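You operate a simulated robot arm through the tools that you are given. There is no shell and no other tool.

The job below is to be done with a simulated robot arm. You get a single attempt, and the scene is never put back.

## Task
Swap the cracked glass in the door jig for a sound one.
Fine: of the same size. Swing the orange clamp arm off, put the cracked glass in the scrap dish, and swing the arm back over the new glass. Leave the one marked SPARE. Where these are worked on the way, their far stop is far enough and under half their travel is too little: clamp arm.

The check looks at the end state, three seconds after you hand in, the way a careful person would. Anything else that was tipped, shoved, dropped, spilled or broken makes it a failure.

## Robot
A 6-joint arm with a two-finger parallel gripper on a trunk, on a base that drives. Base frame: it is fixed to the floor where the robot stands at the start and does not move with it; the origin is under the middle of the robot, x ahead of it, y to its left, z up; the surface under the hand at the start is at about z = 820. Readings come in mm, degrees, newtons and seconds.
Its first joint turns from -166.0 to 166.0 degrees. Places, roughly: clamp arm [500, 0, 900]; ring of the door jig [500, 100, 800]; scrap dish [700, 100, 800]. Payload 3.91 kg.
The tool frame sits at the grasp point between the pads (the TCP): z along the fingers, y along the line on which they close. The tips reach 30 mm beyond it. The gripper opens to 110 mm. The fingers are 20 mm wide and 10 mm thick; the gripper's body (48 by 112 mm) begins 55 mm behind the TCP.
Orientation is that of the tool frame in the base frame, as a unit quaternion [w, x, y, z]. With the fingers straight down and closing along the base's y, the tool's x points along the base's -x, its y along +y and its z along -z.

## Interface
- The arm moves only by the tool play_rows. Its argument "targets" is a list of rows, each a list of 2 entries, a list of its own where there are three numbers: the shift along the base's x, y, z in units of 40 mm (1.0 is 40 mm), then the turn, a rotation vector about the base's x, y, z in units of 5 degrees (1.0 is 5 degrees). In form: [[[x, y, z], [wx, wy, wz]], ...]. A call has 1 to 20 rows; each row shifts and turns the commanded pose from where the row before left it. "hand" is the gripper command, from -1 (shut) to 1 (fully open), values between in proportion, set as the call begins (left out, the last holds). A call with a number of a shift or a turn outside -1 to 1 is refused whole. A row lasts 0.2 s, in which the tool goes at most 50 mm and 8.6 degrees; a call with a longer step from one row to the next is refused whole, and so is a gripper value outside its range. A pose out of reach is approached as far as the arm can. The call stops where the force on the tool passes 80 N (or 10 N more than at its start, if that is more) or the arm is blocked; 0.2 s more then pass. The fingers move at their own pace (about 108 mm/s each) and stop on an object; they squeeze with about 45 N. The grip force told is the motor's: it shows also when the fingers shut on nothing. Time passes only in rows, and 0.2 s behind the last, so rows that do not move let the fingers close. The reply holds the time, the measured pose of the TCP, the force on the tool along the base axes, the opening and the grip force, in the units named above and with some noise, with the torque about the TCP (base axes, N m) and any sound that the robot's microphone picked up, and new pictures: "show" is both (left out), scene, wrist or none.
- Cameras (640 x 400 px; columns grow to the right, rows downward): "scene" is now at [582.2, 202.9, 1335.8]; the picture's right is [-0.00, -0.17, -0.99], its down [-0.36, -0.92, 0.16] and it looks along [-0.93, 0.36, -0.06] (base axes); focal length 214 px, centre (320, 200). "wrist" rides on the gripper at [72, 17, -103] in the tool frame; the picture's right is [-0.23, 0.97, 0.00], its down [-0.76, -0.18, -0.62] and it looks along [-0.61, -0.14, 0.78] (tool axes); focal length 222 px, centre (320, 200).
- drive_base(legs): drives the robot by 1 to 6 legs, each [ahead, left, turn to the left] in mm, mm and degrees, along the robot's own axes; the way and the turn of a leg run together, so that a leg with both is an arc; at most 1500 mm and 180 degrees a leg. The arm and the cameras ride along, it lands a little off, and it stops where it bumps. It gives what a move gives, and a new picture of the scene camera.
- pan_tilt(pan, tilt): turns the head with the scene camera to pan (to the left, within 80 degrees either way) and tilt (down, from -29 to 69), counted from straight ahead of the robot. It gives what a move gives, and a new picture of the scene camera.
- point_at(camera, pixels): for up to 12 pixels [column, row] of the newest picture of that camera ("zoom" is the newest enlarged one), the place [x, y, z] in the base frame of the surface seen there, good to about 3 mm. It takes no simulated time.
- inspect(camera, box): a new picture of the part [left, top, right, bottom] of that camera's present view, enlarged. It takes no simulated time.
- hand_in(): hands the job in; it is judged then, once.

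Open the gripper and draw the arm clear of the work before you hand the job in, unless the task says otherwise.

The tools are called as a command line: name --argument value ..., lists and objects as JSON in quotes. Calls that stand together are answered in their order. play_rows: Moves the arm, as the interface text tells. Its arguments: {"type":"object","properties":{"targets":{"type":"array","items":{"type":"array"}},"hand":{"type":"number"},"show":{"type":"string","enum":["both","scene","wrist","none"]}},"required":["targets"]} The other tools are called the same way: drive_base (legs) drives the base; pan_tilt (pan, tilt) turns the head that bears the scene camera; point_at (camera, pixels) gives the place of the surface under pixels of a picture; inspect (camera, box) takes an enlarged picture of a part of a camera's view; hand_in () hands the job in.

At the start:

```text
time: 0.0
ee_pos: [572.9, 147.6, 1215.5]
orientation: [0.0, 0.0, 1.0, 0.0]
ft_force: [-0.4, -0.2, 0.4]
ft_torque: [0.01, -0.02, -0.01]
opening: 110.1
gripper_force: 0.0
robot x, y, heading: [3.0, -0.4, 0.0]
head pan, tilt: [80.2, 68.8]
```

scene: 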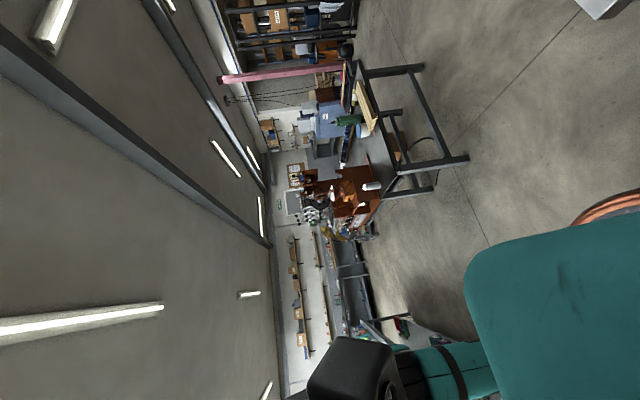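
wrist: 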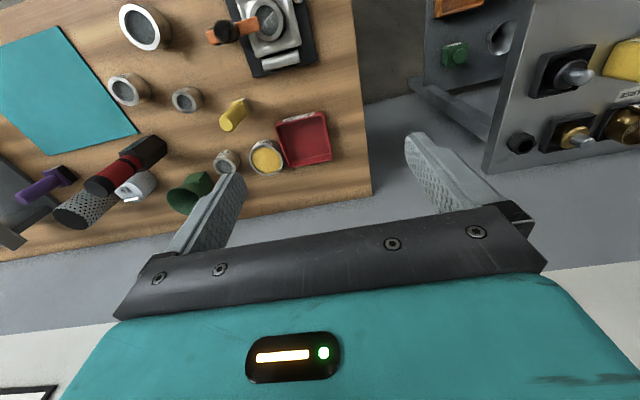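

The wrist picture shows a wooden board with several round glasses, the jig with an orange clamp at about (250,30) and a red dish at (303,138). The scene camera looks sideways, so I turn the head first and enlarge the wrist view.

inspect --camera "wrist" --box '[60, 0, 380, 200]'

pan_tilt --pan 0 --tilt 50

```text
2.00 times, centred on (220, 100) of wrist
```

zoom: 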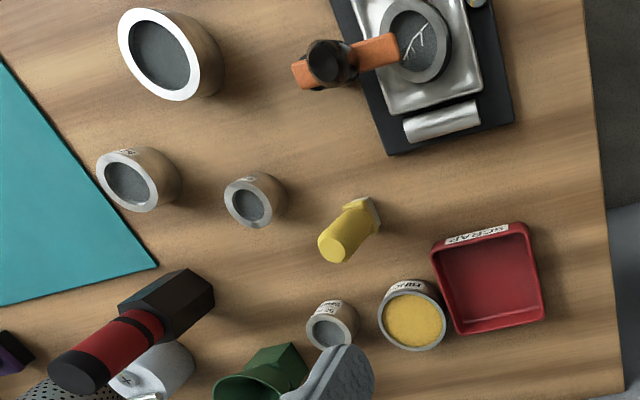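

```text
time: 1.5
ee_pos: [571.8, 149.5, 1215.9]
orientation: [0.0, 0.0, 1.0, 0.0]
ft_force: [0.5, 0.4, 0.0]
ft_torque: [0.03, -0.01, 0.04]
opening: 110.1
gripper_force: 0.0
robot x, y, heading: [-2.4, -4.2, -0.2]
head pan, tilt: [0.0, 50.0]
```

scene: 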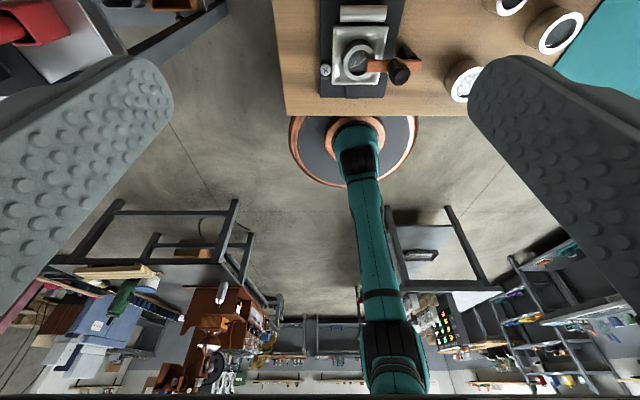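

The head camera now looks back at the jig from above; the wrist picture shows at least four glass rings, the jig and the red SCRAP dish. I measure the rims and the jig in the zoom picture.

point_at --camera "zoom" --pixels '[[160, 55], [124, 30], [195, 80], [128, 182], [102, 165], [152, 200], [248, 203], [330, 330], [412, 45], [330, 62], [385, 50], [490, 285]]'

inspect --camera "wrist" --box '[200, 0, 328, 80]'

inspect --camera "wrist" --box '[100, 60, 228, 140]'

inspect --camera "scene" --box '[280, 0, 440, 100]'

```text
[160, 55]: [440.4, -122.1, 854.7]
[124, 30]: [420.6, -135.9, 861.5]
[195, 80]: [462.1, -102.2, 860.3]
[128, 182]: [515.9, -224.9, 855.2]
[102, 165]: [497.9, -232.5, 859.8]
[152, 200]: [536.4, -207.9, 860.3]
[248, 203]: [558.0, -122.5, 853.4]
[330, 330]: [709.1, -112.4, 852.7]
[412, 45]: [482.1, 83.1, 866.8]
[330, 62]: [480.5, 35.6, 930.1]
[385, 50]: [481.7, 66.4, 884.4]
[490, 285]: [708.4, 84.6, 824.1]
```

```text
5.00 times, centred on (264, 40) of wrist
```

zoom: 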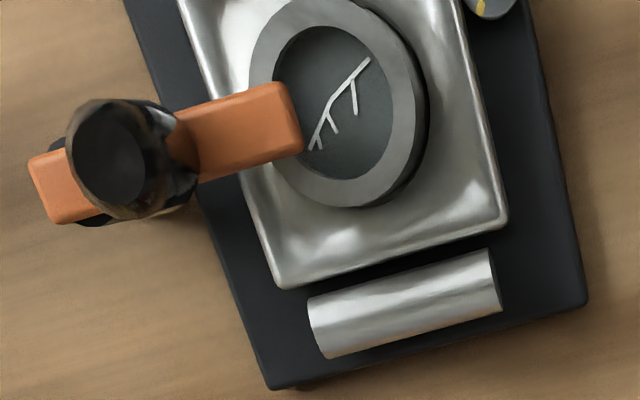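

```text
5.00 times, centred on (164, 100) of wrist
```

zoom: 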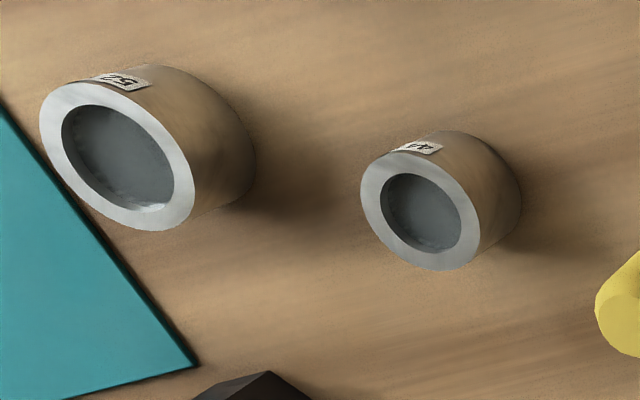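

```text
4.00 times, centred on (360, 50) of scene
```

zoom: 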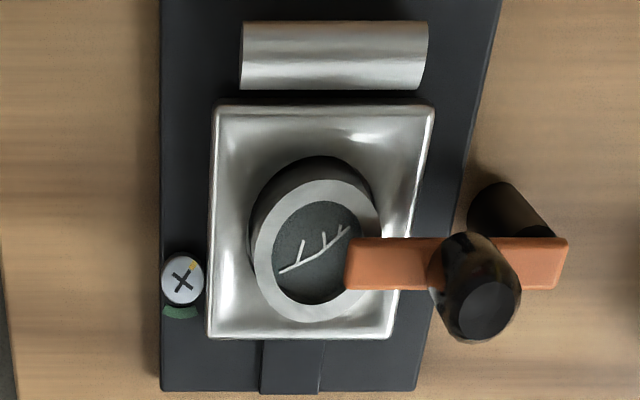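

The jig glass is cracked and the pool glasses carry number labels ("52", "44"-like). I measure the cracked glass's rim and the clamp arm in the newest zoom (scene) picture.

point_at --camera "zoom" --pixels '[[258, 255], [376, 218], [330, 184], [310, 318], [300, 250], [350, 263], [560, 265], [485, 310], [500, 200], [182, 280], [335, 55], [225, 130]]'

inspect --camera "wrist" --box '[100, 0, 228, 80]'

inspect --camera "wrist" --box '[200, 90, 360, 190]'

inspect --camera "wrist" --box '[0, 120, 240, 270]'

```text
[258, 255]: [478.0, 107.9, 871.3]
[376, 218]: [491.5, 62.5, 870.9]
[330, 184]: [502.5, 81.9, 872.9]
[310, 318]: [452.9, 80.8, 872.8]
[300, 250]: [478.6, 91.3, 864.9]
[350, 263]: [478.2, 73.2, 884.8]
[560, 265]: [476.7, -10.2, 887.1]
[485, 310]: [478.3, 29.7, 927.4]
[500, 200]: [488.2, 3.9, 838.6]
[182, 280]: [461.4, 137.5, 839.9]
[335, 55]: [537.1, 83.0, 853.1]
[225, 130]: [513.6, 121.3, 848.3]
```

```text
5.00 times, centred on (164, 40) of wrist
```

zoom: 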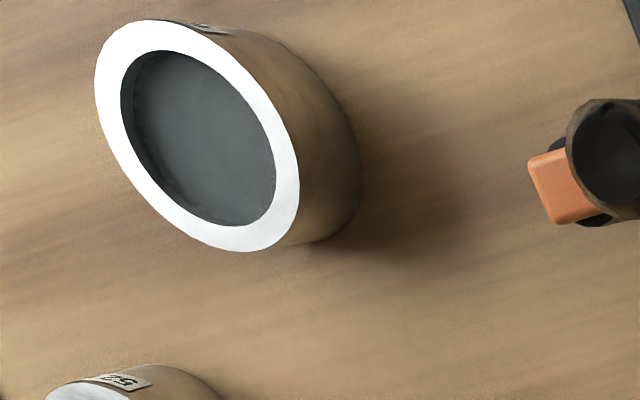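

```text
4.00 times, centred on (280, 140) of wrist
```

zoom: 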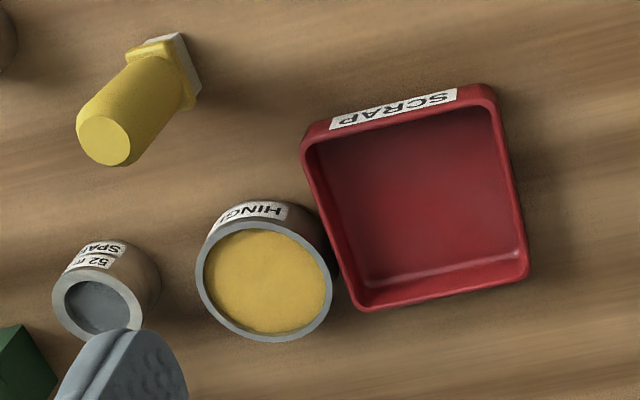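

```text
2.67 times, centred on (120, 195) of wrist
```

zoom: 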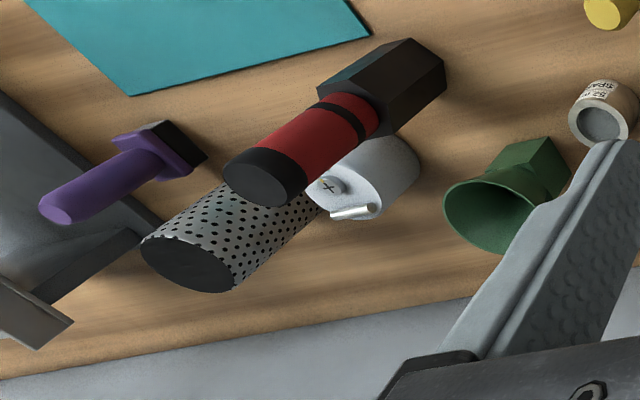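

The rim of the cracked glass spans about 50–52 mm (x 453–502), top at z≈872. I zoom on the pool glasses again to measure them and read the labels.

inspect --camera "wrist" --box '[104, 0, 216, 70]'

```text
5.71 times, centred on (160, 35) of wrist
```

zoom: 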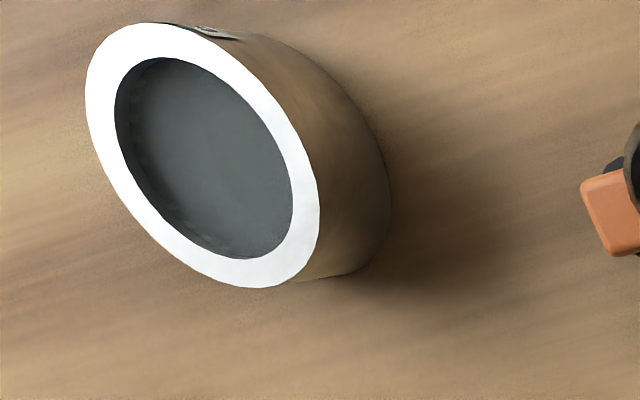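

The big white-rimmed glass fills (87..320, 22..288) here; I measure its rim extremes, outer and inner.

point_at --camera "zoom" --pixels '[[92, 70], [314, 230], [120, 28], [270, 284], [90, 110], [316, 190], [150, 25], [240, 284], [200, 40], [170, 250]]'

inspect --camera "wrist" --box '[100, 60, 164, 100]'

```text
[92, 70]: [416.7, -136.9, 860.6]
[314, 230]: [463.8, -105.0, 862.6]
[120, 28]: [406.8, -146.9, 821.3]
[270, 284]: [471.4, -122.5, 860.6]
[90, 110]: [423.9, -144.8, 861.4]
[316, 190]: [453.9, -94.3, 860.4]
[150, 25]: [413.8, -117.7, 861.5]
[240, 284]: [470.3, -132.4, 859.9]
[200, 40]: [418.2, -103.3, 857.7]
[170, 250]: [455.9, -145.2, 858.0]
```

```text
10.00 times, centred on (132, 80) of wrist
```

zoom: 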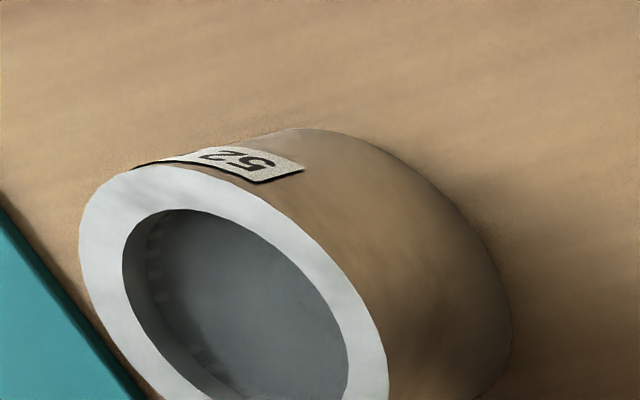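

This one is labelled "52". I measure its rim and that of the smaller one next.

inspect --camera "wrist" --box '[100, 65, 212, 135]'

```text
5.71 times, centred on (156, 100) of wrist
```

zoom: 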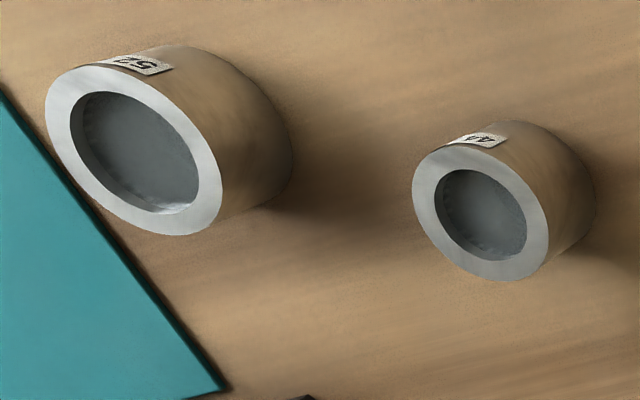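

The "52" rim runs (46..222, 64..234) and the "44" rim (412..550, 144..282); I take their extremes.

point_at --camera "zoom" --pixels '[[49, 105], [219, 190], [85, 68], [190, 232], [60, 80], [212, 215], [415, 185], [547, 240], [450, 147], [515, 279], [100, 68], [165, 229]]'

inspect --camera "wrist" --box '[200, 145, 264, 185]'

```text
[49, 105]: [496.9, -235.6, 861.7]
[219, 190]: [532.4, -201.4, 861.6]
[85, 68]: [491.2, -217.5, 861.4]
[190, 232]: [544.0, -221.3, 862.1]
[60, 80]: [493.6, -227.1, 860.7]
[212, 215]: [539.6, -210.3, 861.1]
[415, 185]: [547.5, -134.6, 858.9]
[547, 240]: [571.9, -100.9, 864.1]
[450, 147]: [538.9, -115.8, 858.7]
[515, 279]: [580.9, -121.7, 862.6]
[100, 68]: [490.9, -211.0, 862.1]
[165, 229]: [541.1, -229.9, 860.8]
```

```text
10.00 times, centred on (232, 165) of wrist
```

zoom: 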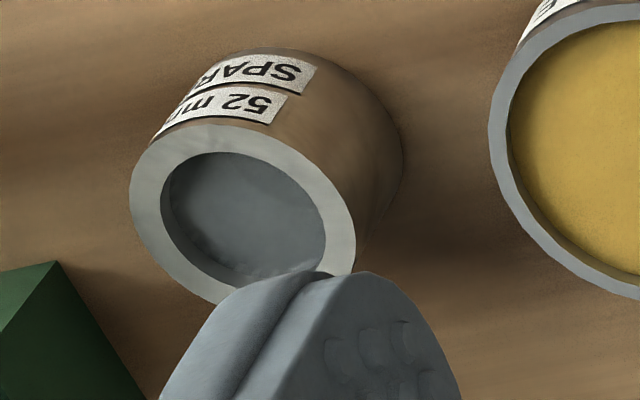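

The "52" glass at about (517,-220) matches the cracked one's size (≈52 mm); "44" and the ~60 one do not, and "52 mm SPARE" at (709,-112) stays. Now I move the hand back and lower to look at the clamp from nearby.

play_rows --targets '[[[-0.5375, -0.403, -0.6], [0, 0, 0]], [[-0.5375, -0.403, -0.6], [0, 0, 0]], [[-0.5375, -0.403, -0.6], [0, 0, 0]], [[-0.5375, -0.403, -0.6], [0, 0, 0]], [[-0.5375, -0.403, -0.6], [0, 0, 0]], [[-0.5375, -0.403, -0.6], [0, 0, 0]], [[-0.5375, -0.403, -0.6], [0, 0, 0]], [[-0.5375, -0.403, -0.6], [0, 0, 0]]]'

```text
time: 3.3
ee_pos: [403.7, 19.6, 1021.0]
orientation: [0.0, -0.001, 1.0, 0.001]
ft_force: [-0.1, 0.3, 0.3]
ft_torque: [-0.04, 0.03, -0.01]
opening: 110.3
gripper_force: 0.1
robot x, y, heading: [-2.3, -2.8, -0.1]
head pan, tilt: [0.0, 50.0]
```

scene: 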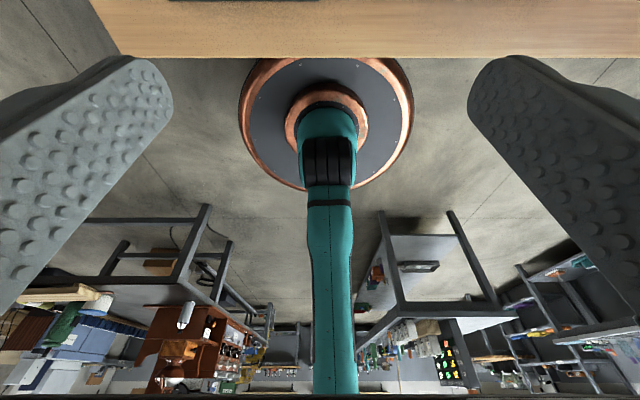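
wrist: 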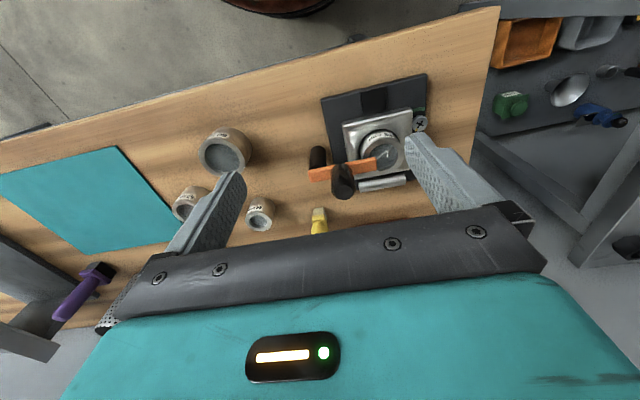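

The scene camera rides on the hand too. The clamp is now in the wrist picture at (345,170); I enlarge it.

inspect --camera "wrist" --box '[296, 115, 456, 215]'

inspect --camera "wrist" --box '[184, 110, 312, 190]'

inspect --camera "wrist" --box '[312, 120, 392, 170]'

```text
4.00 times, centred on (376, 165) of wrist
```

zoom: 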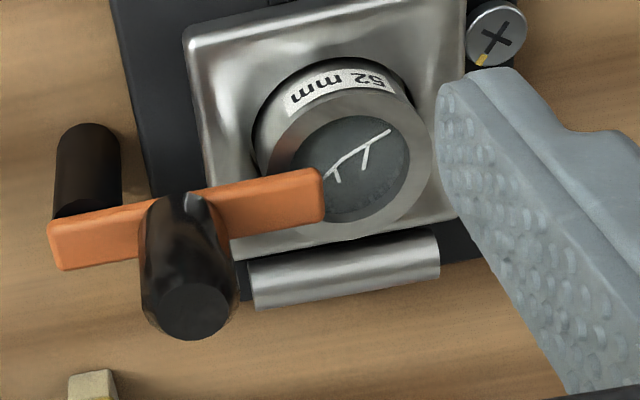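

```text
5.00 times, centred on (248, 150) of wrist
```

zoom: 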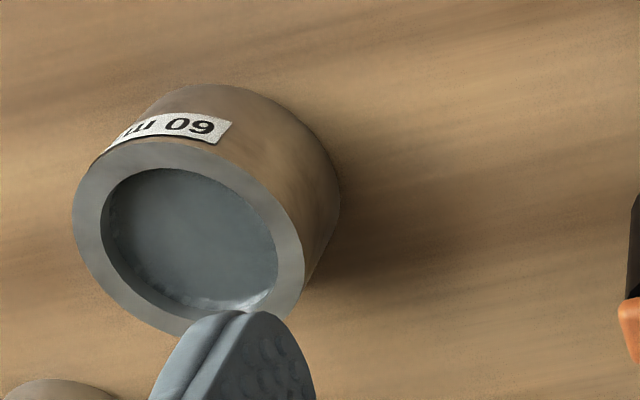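

```text
8.00 times, centred on (352, 145) of wrist
```

zoom: 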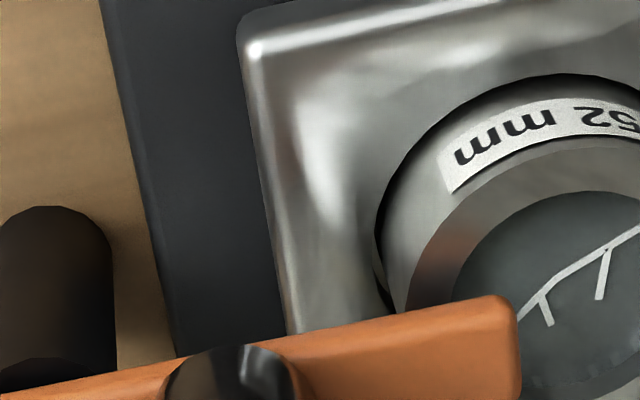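

The cracked glass is labelled "52 mm". The clamp has a black post under its left end (the pivot) and a black handle; I measure those.

inspect --camera "wrist" --box '[296, 130, 392, 190]'

```text
6.67 times, centred on (344, 160) of wrist
```

zoom: 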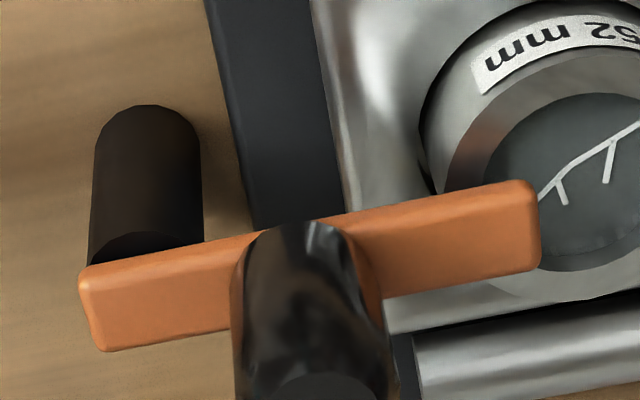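

The post is at (95..200, 105..260), the arm's corners (80,270), (540,190), (100,350), (540,265), the handle (235..395, 220..400); I measure these points.

point_at --camera "zoom" --pixels '[[100, 180], [198, 180], [148, 200], [148, 250], [85, 275], [535, 190], [102, 345], [535, 265], [240, 280], [375, 280], [310, 300], [320, 385]]'

```text
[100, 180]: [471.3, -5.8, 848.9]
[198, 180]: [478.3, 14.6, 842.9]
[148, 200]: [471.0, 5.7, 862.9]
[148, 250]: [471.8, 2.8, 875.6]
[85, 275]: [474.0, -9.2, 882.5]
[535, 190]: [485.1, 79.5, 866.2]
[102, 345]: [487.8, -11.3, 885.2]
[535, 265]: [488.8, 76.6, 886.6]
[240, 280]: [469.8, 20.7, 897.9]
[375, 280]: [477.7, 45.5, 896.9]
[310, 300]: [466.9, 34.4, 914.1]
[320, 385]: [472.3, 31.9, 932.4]
```

The pivot post is at about (482,4), arm spans y −11…77 at z 875–887, and the handle stands at about (480,33) up to z≈933. I move above the handle with the fingers part open.

play_rows --targets '[[[0.66, 0.12, -0.15], [0, 0, 0]], [[0.66, 0.12, -0.15], [0, 0, 0]], [[0.66, 0.12, -0.15], [0, 0, 0]], [[0, 0, 0], [0, 0, 0]]]' --hand 0.1

```text
time: 4.3
ee_pos: [480.6, 33.0, 1005.6]
orientation: [0.0, 0.0, 1.0, 0.0]
ft_force: [0.0, -0.7, -0.5]
ft_torque: [0.01, 0.01, 0.01]
opening: 60.6
gripper_force: 0.1
robot x, y, heading: [-2.8, 3.1, 0.0]
head pan, tilt: [0.0, 50.0]
```

scene: 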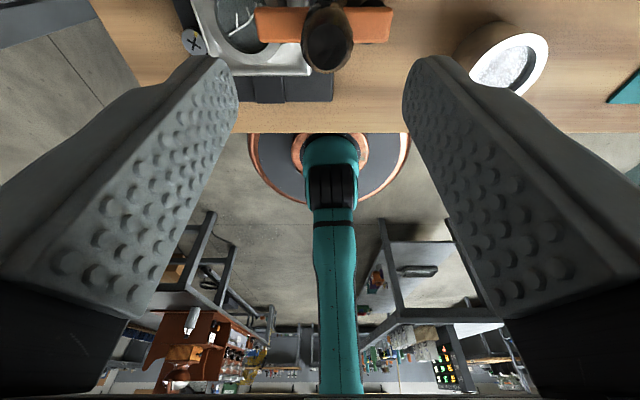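
wrist: 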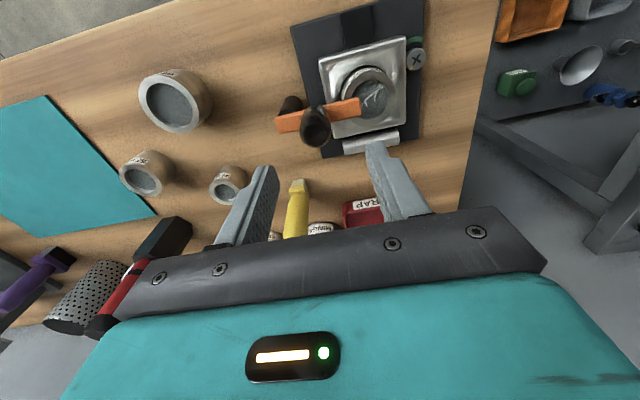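

The handle is at (328,42) of the scene picture, between the fingers but high in the frame. I tilt the head further down to see the fingertips' target.

pan_tilt --pan 0 --tilt 69

```text
time: 5.2
ee_pos: [480.1, 34.2, 1005.8]
orientation: [-0.001, -0.001, 1.0, 0.0]
ft_force: [0.8, -0.5, -0.3]
ft_torque: [0.02, 0.03, 0.02]
opening: 60.5
gripper_force: 0.1
robot x, y, heading: [0.3, 0.6, -0.2]
head pan, tilt: [0.0, 68.8]
```

scene: 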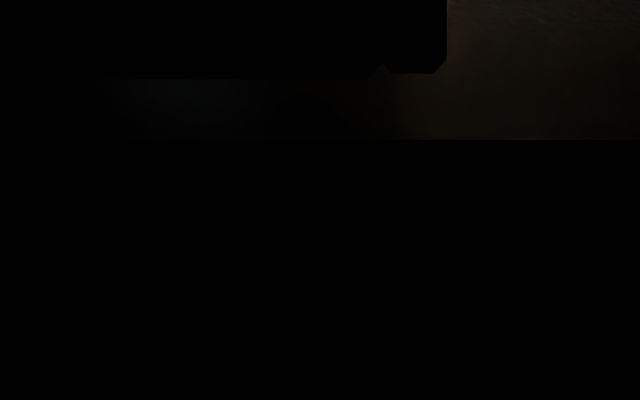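

That view is buried in the gripper body. I try a smaller tilt.

pan_tilt --pan 0 --tilt 25

```text
time: 6.3
ee_pos: [480.8, 33.6, 1004.8]
orientation: [0.0, 0.0, 1.0, 0.0]
ft_force: [0.0, -0.1, -0.1]
ft_torque: [0.01, -0.02, 0.04]
opening: 60.6
gripper_force: 0.0
robot x, y, heading: [-0.4, 0.7, 0.0]
head pan, tilt: [0.0, 25.0]
```

scene: 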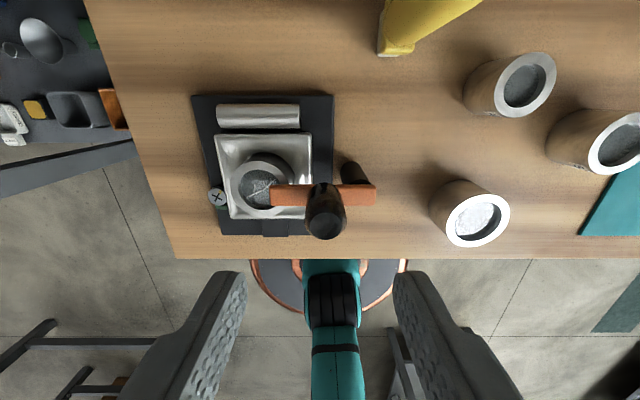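

Tilt 25 gives a fine view down on the jig, the handle at (325,210) and the glasses. I measure the clamp, jig and glasses in it.

point_at --camera "scene" --pixels '[[325, 228], [325, 200], [311, 215], [341, 215], [350, 170], [276, 193], [372, 195], [265, 158], [262, 208], [235, 190], [478, 230], [525, 85]]'

inspect --camera "scene" --box '[190, 80, 398, 240]'

```text
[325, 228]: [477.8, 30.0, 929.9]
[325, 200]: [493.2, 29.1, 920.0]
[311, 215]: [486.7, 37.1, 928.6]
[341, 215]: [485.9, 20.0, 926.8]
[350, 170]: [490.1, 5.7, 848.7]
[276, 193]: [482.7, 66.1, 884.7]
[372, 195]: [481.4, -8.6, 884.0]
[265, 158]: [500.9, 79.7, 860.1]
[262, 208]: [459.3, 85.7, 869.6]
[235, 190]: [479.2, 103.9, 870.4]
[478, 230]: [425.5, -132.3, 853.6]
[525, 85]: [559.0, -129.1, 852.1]
```

```text
2.50 times, centred on (294, 160) of scene
```

zoom: 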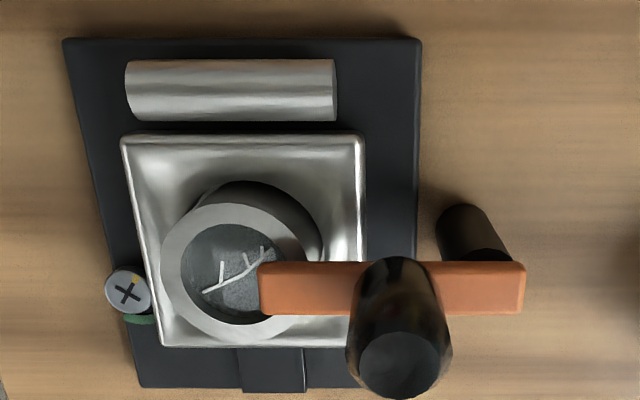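

The handle centre is about (481,30); I descend around it to TCP z≈925 (tips ~8 mm above the clamp arm).

play_rows --targets '[[[0, -0.08, -0.7], [0, 0, 0]], [[0, 0, -0.7], [0, 0, 0]], [[0, 0, -0.6], [0, 0, 0]], [[0, 0, 0], [0, 0, 0]]]'

```text
time: 7.3
ee_pos: [480.2, 30.0, 924.3]
orientation: [0.0, -0.001, 1.0, 0.0]
ft_force: [-0.8, -0.1, 0.2]
ft_torque: [0.02, 0.02, -0.01]
opening: 60.4
gripper_force: 0.0
robot x, y, heading: [-0.3, -0.6, 0.2]
head pan, tilt: [0.0, 25.0]
```

scene: 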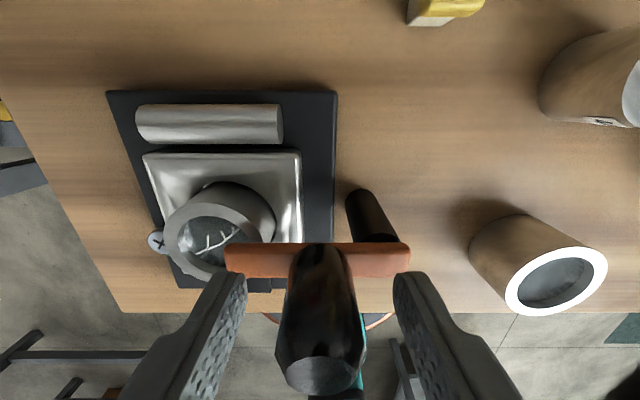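
wrist: 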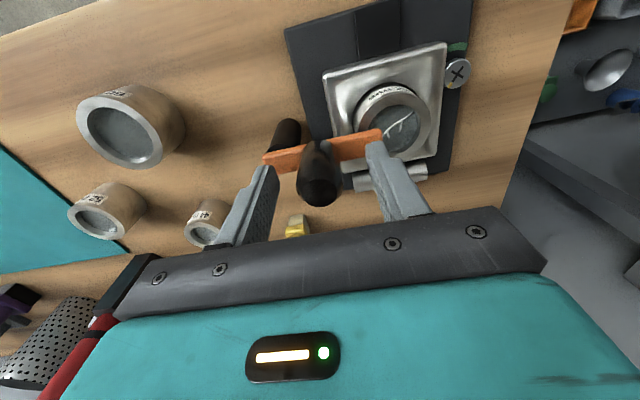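

The handle at (320,340) is centred between the fingertips (232 and 405). I close on it.

play_rows --targets '[[[0, 0, 0], [0, 0, 0]], [[0, 0, 0], [0, 0, 0]], [[0, 0, 0], [0, 0, 0]]]' --hand -1

```text
time: 8.1
ee_pos: [480.8, 28.6, 924.8]
orientation: [0.0, 0.0, 1.0, -0.001]
ft_force: [0.2, -3.5, -2.8]
ft_torque: [0.5, -0.19, 0.03]
opening: 27.5
gripper_force: 44.9
robot x, y, heading: [-2.3, -0.5, 0.3]
head pan, tilt: [0.0, 25.0]
```

scene: 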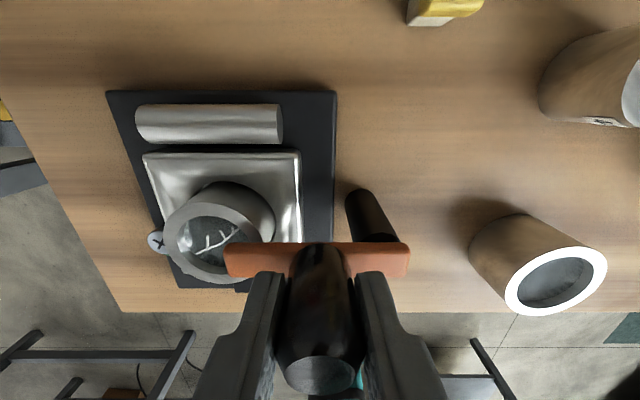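
wrist: 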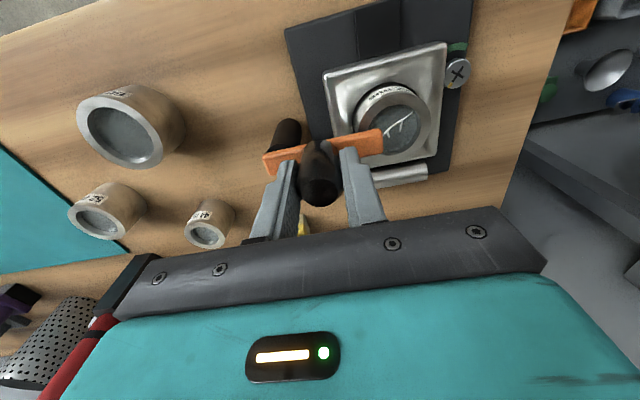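

The handle is held (27.5 mm, 45 N). I test the swing direction with a small move toward +x.

play_rows --targets '[[[0.1, 0, 0], [0, 0, 0]], [[0.1, 0, 0], [0, 0, 0]], [[0, 0, 0], [0, 0, 0]]]'

```text
time: 8.9
ee_pos: [486.0, 29.4, 927.0]
orientation: [0.0, 0.001, 1.0, 0.001]
ft_force: [-20.0, -20.2, -20.6]
ft_torque: [-0.3, 0.38, -0.43]
opening: 27.5
gripper_force: 45.0
robot x, y, heading: [-1.7, 1.8, -0.1]
head pan, tilt: [0.0, 25.0]
```

scene: 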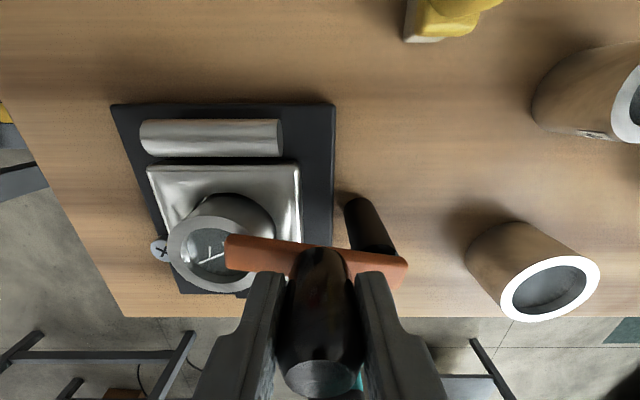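
wrist: 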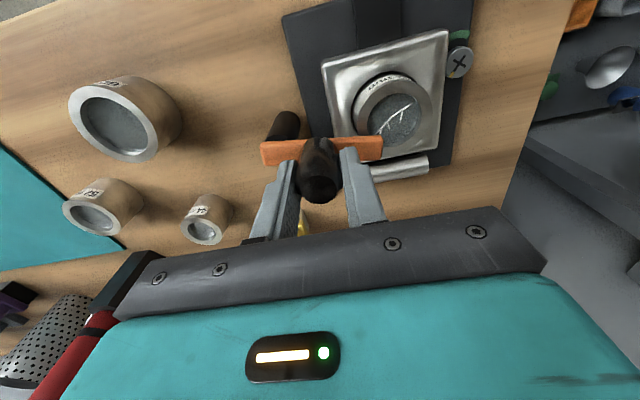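

The arm swung about 8° toward +x (its tip end rose at (230,240)) at about 20 N. That way is free, so I follow the arc about the pivot further in small steps.

play_rows --targets '[[[0.06, -0.06, 0], [0, 0, 0]], [[0.07, -0.06, 0], [0, 0, 0]], [[0.06, -0.05, 0], [0, 0, 0]], [[0.06, -0.06, 0], [0, 0, 0]]]'

```text
time: 9.9
ee_pos: [499.2, 25.2, 926.6]
orientation: [0.001, -0.002, 1.0, 0.0]
ft_force: [9.9, 52.5, -15.3]
ft_torque: [0.39, 0.01, -0.76]
opening: 27.5
gripper_force: 45.2
robot x, y, heading: [-1.6, 0.2, 0.2]
head pan, tilt: [0.0, 25.0]
```

scene: 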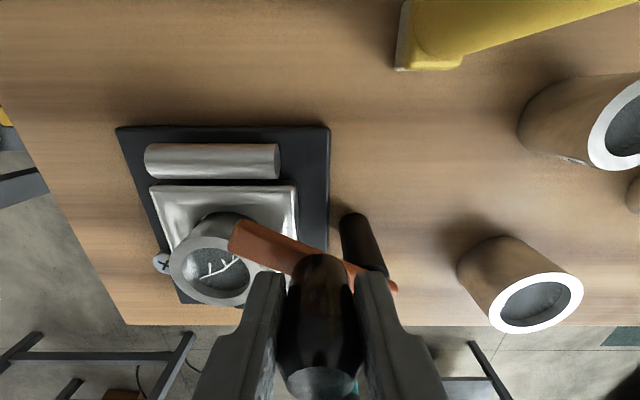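
wrist: 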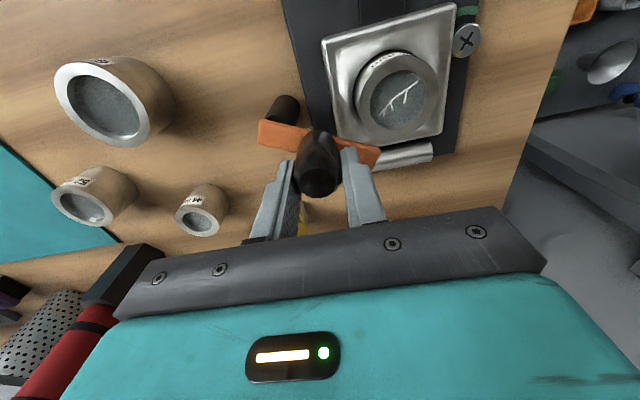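

The radial force (+52 N in y) says my arc was too tight, so I stop and measure the arm's present pose: its edges at (232,235), (392,285) and post at (362,240).

inspect --camera "scene" --box '[216, 190, 424, 320]'

inspect --camera "wrist" --box '[240, 80, 400, 180]'

```text
3.08 times, centred on (320, 255) of scene
```

zoom: 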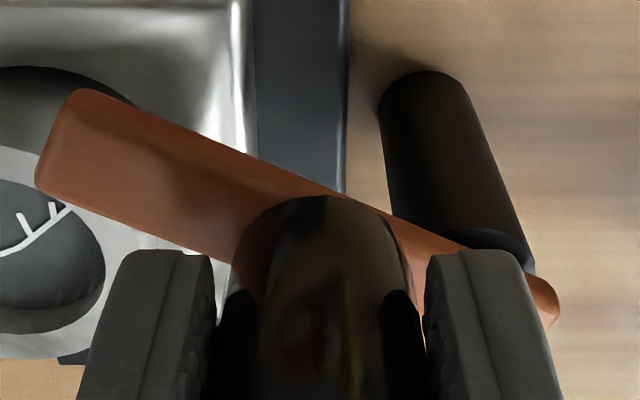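

```text
4.00 times, centred on (320, 130) of wrist
```

zoom: 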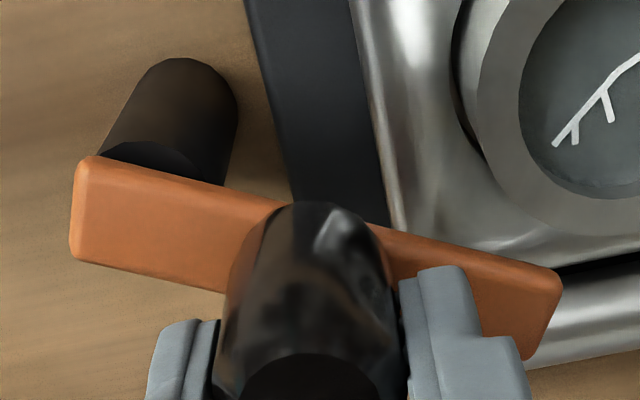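

I take coordinates of the arm's corners and post in this newest zoom (arm ends near (90,165), (75,245), (555,280), (528,350)).

point_at --camera "zoom" --pixels '[[92, 165], [78, 245], [552, 280], [526, 348], [200, 200], [190, 265], [440, 255], [170, 165], [120, 120], [230, 120], [165, 110], [310, 300]]'

```text
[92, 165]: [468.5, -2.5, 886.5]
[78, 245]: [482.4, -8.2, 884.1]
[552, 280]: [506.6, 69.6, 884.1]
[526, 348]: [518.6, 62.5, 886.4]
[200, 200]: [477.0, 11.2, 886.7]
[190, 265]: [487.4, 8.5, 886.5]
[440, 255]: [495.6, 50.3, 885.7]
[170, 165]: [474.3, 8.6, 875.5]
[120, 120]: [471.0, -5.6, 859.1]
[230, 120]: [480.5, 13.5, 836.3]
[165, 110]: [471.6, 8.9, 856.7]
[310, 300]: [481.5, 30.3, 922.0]
```

The arm is now at about 27° but the pads have slipped along the handle, since it was pushed along the pads rather than across them. I open, recentre on the handle (≈493,27) and turn the gripper +63° so that it closes along the swing direction.

play_rows --targets '[[[0, 0, 0], [0, 0, 0]], [[0, 0, 0], [0, 0, 0]], [[-0.07, 0.07, 0], [0, 0, 0]], [[-0.07, 0.075, 0], [0, 0, 0]], [[0, 0, 0], [0, 0, 0.97]], [[0, 0, 0], [0, 0, 0.97]], [[0, 0, 0], [0, 0, 0.97]], [[0, 0, 0], [0, 0, 0.97]], [[0, 0, 0], [0, 0, 0.97]], [[0, 0, 0], [0, 0, 0.97]], [[0, 0, 0], [0, 0, 0]]]' --hand 0.1

```text
time: 12.3
ee_pos: [492.2, 28.0, 926.2]
orientation: [0.001, -0.251, 0.968, 0.001]
ft_force: [0.3, -1.2, 0.1]
ft_torque: [0.01, 0.02, -0.02]
opening: 60.6
gripper_force: 0.1
robot x, y, heading: [0.2, -3.8, 0.0]
head pan, tilt: [0.0, 25.0]
```

scene: 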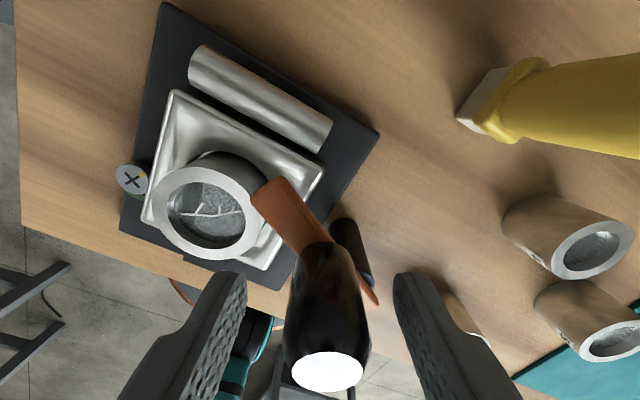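
wrist: 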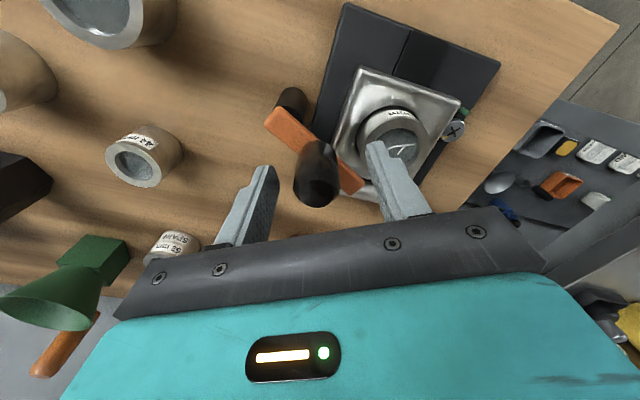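

The handle at (325,330) is centred between the fingers after 29°. I turn the remaining 34°.

play_rows --targets '[[[0, 0, 0], [0, 0, 0.97]], [[0, 0, 0], [0, 0, 0.97]], [[0, 0, 0], [0, 0, 0.97]], [[0, 0, 0], [0, 0, 0.97]], [[0, 0, 0], [0, 0, 0.97]], [[0, 0, 0], [0, 0, 0.97]], [[0, 0, 0], [0, 0, 0.97]], [[0, 0, 0], [0, 0, 0]]]'

```text
time: 14.1
ee_pos: [493.2, 28.4, 926.1]
orientation: [0.0, -0.524, 0.852, 0.0]
ft_force: [0.8, -0.3, -0.1]
ft_torque: [0.0, 0.01, 0.01]
opening: 60.5
gripper_force: 0.0
robot x, y, heading: [-1.7, 0.3, -0.0]
head pan, tilt: [0.0, 25.0]
```

scene: 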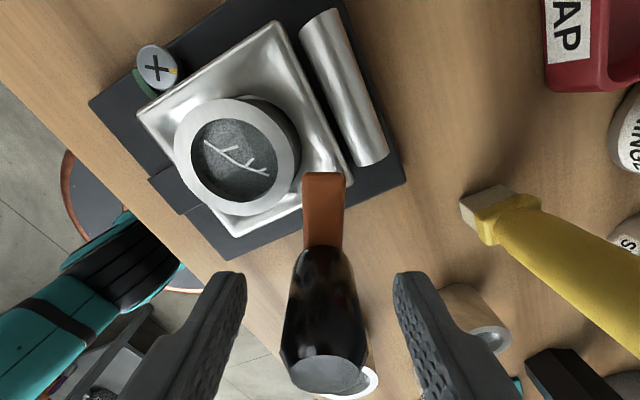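
wrist: 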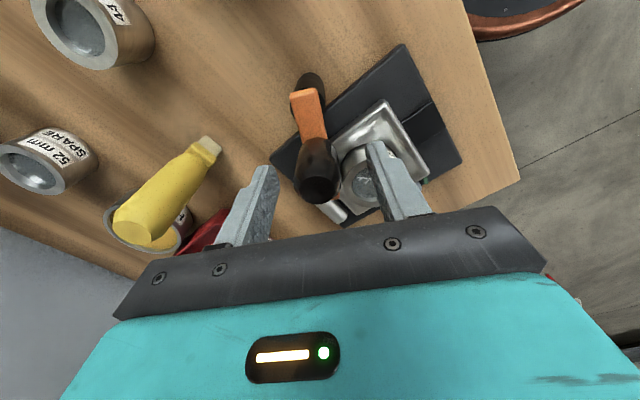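

The gripper now closes across the arm. Before swinging I check how close the yellow object stands, at (475,205) base and (600,260) top.

point_at --camera "scene" --pixels '[[465, 205], [490, 230], [510, 205], [545, 230], [600, 250], [630, 290], [323, 185], [322, 230], [325, 380]]'

point_at --camera "wrist" --pixels '[[150, 220], [210, 148], [190, 170], [165, 243], [317, 185], [307, 100], [308, 80]]'

```text
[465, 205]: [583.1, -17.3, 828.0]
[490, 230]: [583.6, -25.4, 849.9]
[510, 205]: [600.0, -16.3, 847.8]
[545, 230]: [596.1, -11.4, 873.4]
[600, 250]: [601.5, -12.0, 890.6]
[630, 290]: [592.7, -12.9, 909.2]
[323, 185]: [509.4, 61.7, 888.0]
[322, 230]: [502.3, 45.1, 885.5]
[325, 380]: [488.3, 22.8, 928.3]
```

```text
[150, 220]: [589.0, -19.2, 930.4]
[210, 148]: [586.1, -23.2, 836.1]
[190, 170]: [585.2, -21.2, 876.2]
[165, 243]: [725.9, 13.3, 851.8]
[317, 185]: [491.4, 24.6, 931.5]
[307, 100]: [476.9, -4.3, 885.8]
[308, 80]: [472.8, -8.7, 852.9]
```

The yellow object at (592,-18) stays about 20 mm clear of the swung arm tip. I close on the handle across the arm.

play_rows --targets '[[[0, 0, 0], [0, 0, 0]], [[0, 0, 0], [0, 0, 0]], [[0, 0, 0], [0, 0, 0]]]' --hand -1 --show "scene"

```text
time: 14.9
ee_pos: [493.9, 29.0, 926.0]
orientation: [0.0, -0.523, 0.852, 0.0]
ft_force: [-1.1, 3.1, 1.0]
ft_torque: [-0.17, -0.44, -0.04]
opening: 27.5
gripper_force: 45.2
robot x, y, heading: [0.9, -0.8, -0.3]
head pan, tilt: [0.0, 25.0]
```

scene: 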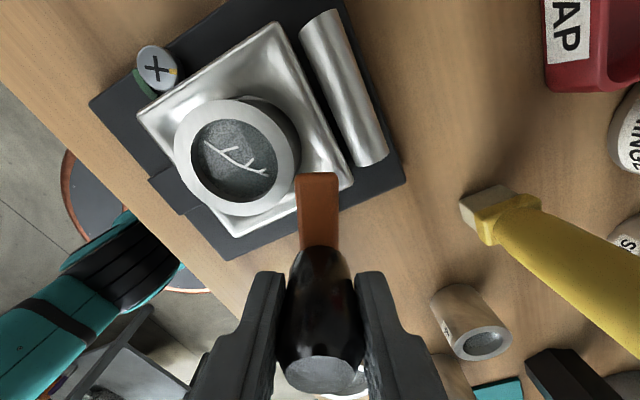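

The handle is held again with almost no side force. I follow the arc with the gripper turning along, first 25°.

play_rows --targets '[[[0.0518, -0.0278, 0], [0, 0, -1]], [[0.0493, -0.0323, 0], [0, 0, -1]], [[0.0465, -0.0365, 0], [0, 0, -1]], [[0.0428, -0.0403, 0], [0, 0, -1]], [[0.0393, -0.044, 0], [0, 0, -1]]]' --show "scene"

```text
time: 16.1
ee_pos: [503.1, 21.8, 925.2]
orientation: [-0.001, -0.326, 0.945, 0.001]
ft_force: [10.6, -4.5, 8.8]
ft_torque: [-0.06, -0.13, 0.34]
opening: 27.6
gripper_force: 45.4
robot x, y, heading: [-0.9, 0.1, -0.2]
head pan, tilt: [0.0, 25.0]
```

scene: 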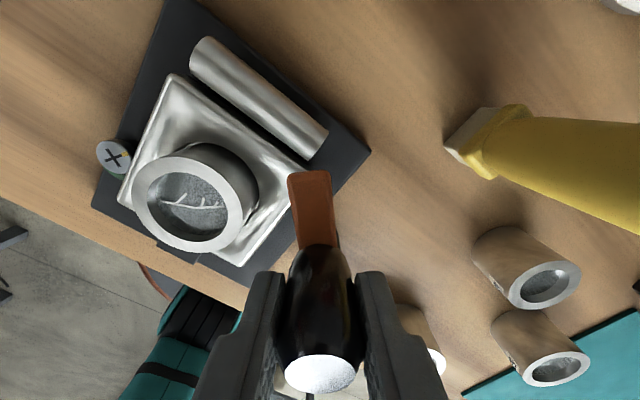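

The arm follows well at low force (about 11 N). I continue the arc another 40°.

play_rows --targets '[[[0.0353, -0.0473, 0], [0, 0, -1]], [[0.0313, -0.05, 0], [0, 0, -1]], [[0.0265, -0.0525, 0], [0, 0, -1]], [[0.0218, -0.0548, 0], [0, 0, -1]], [[0.017, -0.0563, 0], [0, 0, -1]], [[0.0123, -0.0578, 0], [0, 0, -1]], [[0.0068, -0.0585, 0], [0, 0, -1]]]' --show "scene"

```text
time: 17.7
ee_pos: [510.5, 5.9, 925.5]
orientation: [0.0, -0.026, 1.0, -0.001]
ft_force: [33.8, 5.5, 12.9]
ft_torque: [0.18, -0.25, 0.06]
opening: 27.6
gripper_force: 45.2
robot x, y, heading: [0.1, -2.4, 0.1]
head pan, tilt: [0.0, 25.0]
```

scene: 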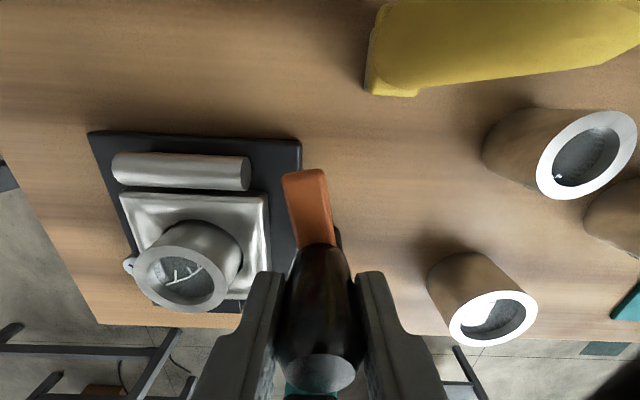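

The outward force of 34 N says the radius should be ~2.5 mm larger. I correct that and go on in small steps looking for the stop.

play_rows --targets '[[[0.065, -0.0588, 0], [0, 0, -1]], [[-0.0033, -0.0588, 0], [0, 0, -1]], [[0, 0, 0], [0, 0, 0]]]' --show "scene"

```text
time: 18.5
ee_pos: [510.5, 0.5, 924.9]
orientation: [-0.001, 0.062, 0.998, 0.0]
ft_force: [-4.9, 1.2, 14.2]
ft_torque: [0.15, 1.14, -0.13]
opening: 27.6
gripper_force: 45.0
robot x, y, heading: [0.1, -2.3, 0.1]
head pan, tilt: [0.0, 25.0]
```

scene: 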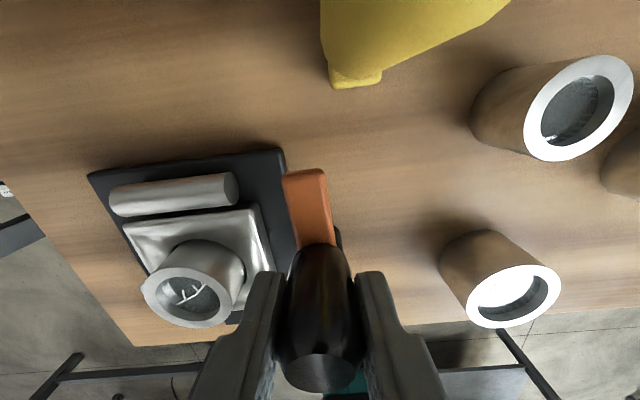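

Force is low again, no stop yet. I check the arm's angle from its edges and go on two more small steps.

point_at --camera "scene" --pixels '[[305, 180], [315, 230], [288, 180], [325, 180]]'

play_rows --targets '[[[-0.0085, -0.0583, 0], [0, 0, -1]], [[-0.014, -0.0575, 0], [0, 0, -1]], [[0, 0, 0], [0, 0, 0]]]' --show "scene"

```text
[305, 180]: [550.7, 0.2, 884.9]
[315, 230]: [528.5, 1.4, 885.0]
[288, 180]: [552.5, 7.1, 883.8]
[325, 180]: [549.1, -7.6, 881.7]
```

```text
time: 19.3
ee_pos: [510.8, -2.2, 925.9]
orientation: [0.0, 0.147, 0.989, 0.001]
ft_force: [-5.1, 34.4, -0.5]
ft_torque: [0.78, -0.16, 0.36]
opening: 27.7
gripper_force: 45.3
robot x, y, heading: [-2.3, -1.8, -0.1]
head pan, tilt: [0.0, 25.0]
```

scene: 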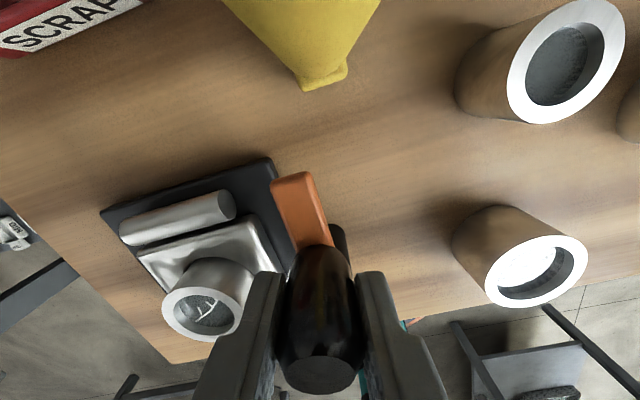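

The y force jumped to 34 N while the arm stopped turning with the gripper: that is its far stop, about 93° off. I ease back, open and rise.

play_rows --targets '[[[0.0, 0.06, 0], [0, 0, 1]], [[0, 0, 0], [0, 0, 0]]]' --show "none"

play_rows --targets '[[[0, 0, 0], [0, 0, 0]], [[0, 0, 0], [0, 0, 0]], [[0, 0, 0.8], [0, 0, 1]], [[0, 0, 0.8], [0, 0, 1]], [[0, 0, 0.8], [0, 0, 0.5]], [[0, 0, 0], [0, 0, 0]]]' --hand 0.1

```text
time: 19.9
ee_pos: [512.0, -0.8, 925.8]
orientation: [0.0, 0.104, 0.995, -0.001]
ft_force: [12.6, 22.4, -14.3]
ft_torque: [0.18, -0.81, -0.27]
opening: 27.5
gripper_force: 44.9
robot x, y, heading: [0.7, 1.3, -0.1]
head pan, tilt: [0.0, 25.0]
```

```text
time: 21.3
ee_pos: [510.2, -1.9, 1022.5]
orientation: [0.0, -0.006, 1.0, 0.0]
ft_force: [0.1, 1.1, 1.0]
ft_torque: [0.0, -0.01, -0.02]
opening: 60.6
gripper_force: 0.0
robot x, y, heading: [-0.8, 2.2, 0.1]
head pan, tilt: [0.0, 25.0]
```

scene: 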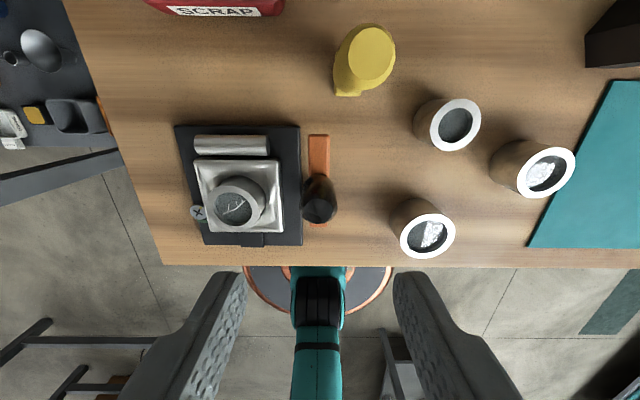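
wrist: 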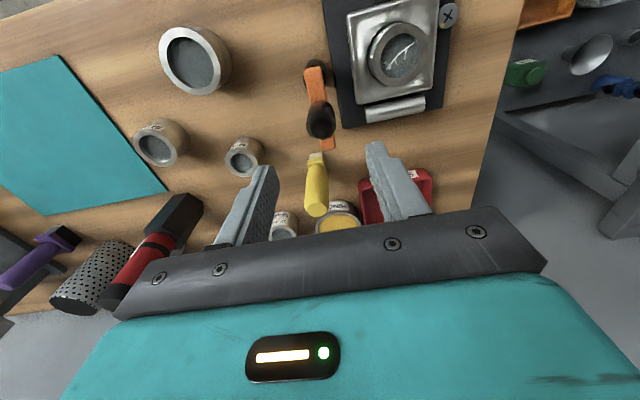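

The arm points away along +x at (318,165..220) and the cracked glass at (237,205) is free. I measure its rim and the jig.

inspect --camera "scene" --box '[170, 120, 330, 250]'

```text
3.08 times, centred on (250, 185) of scene
```

zoom: 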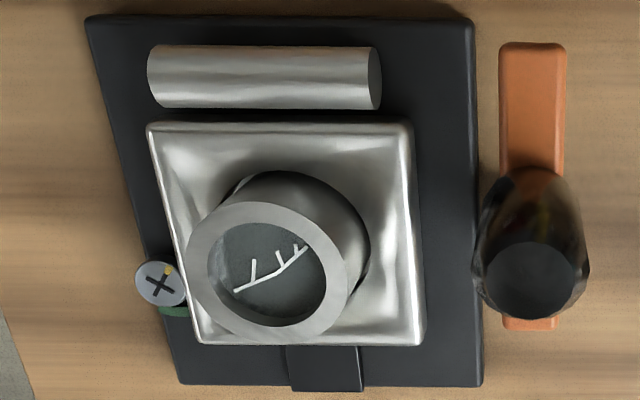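

The rim spans (187..349, 202..342) here; I take its extremes, the ring hole's visible edge and the door surface.

point_at --camera "zoom" --pixels '[[191, 265], [345, 275], [268, 206], [270, 338], [212, 222], [328, 320], [325, 225], [215, 320], [365, 255], [385, 200], [190, 150], [385, 330]]'

```text
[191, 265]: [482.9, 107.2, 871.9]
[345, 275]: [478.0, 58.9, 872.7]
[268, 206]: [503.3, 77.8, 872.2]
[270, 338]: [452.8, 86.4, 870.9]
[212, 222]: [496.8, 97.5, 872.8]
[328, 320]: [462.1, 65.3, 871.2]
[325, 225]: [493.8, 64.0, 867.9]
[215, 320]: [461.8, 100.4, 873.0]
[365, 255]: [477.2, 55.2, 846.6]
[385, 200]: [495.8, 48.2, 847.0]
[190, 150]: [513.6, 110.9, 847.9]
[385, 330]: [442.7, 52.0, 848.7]
```

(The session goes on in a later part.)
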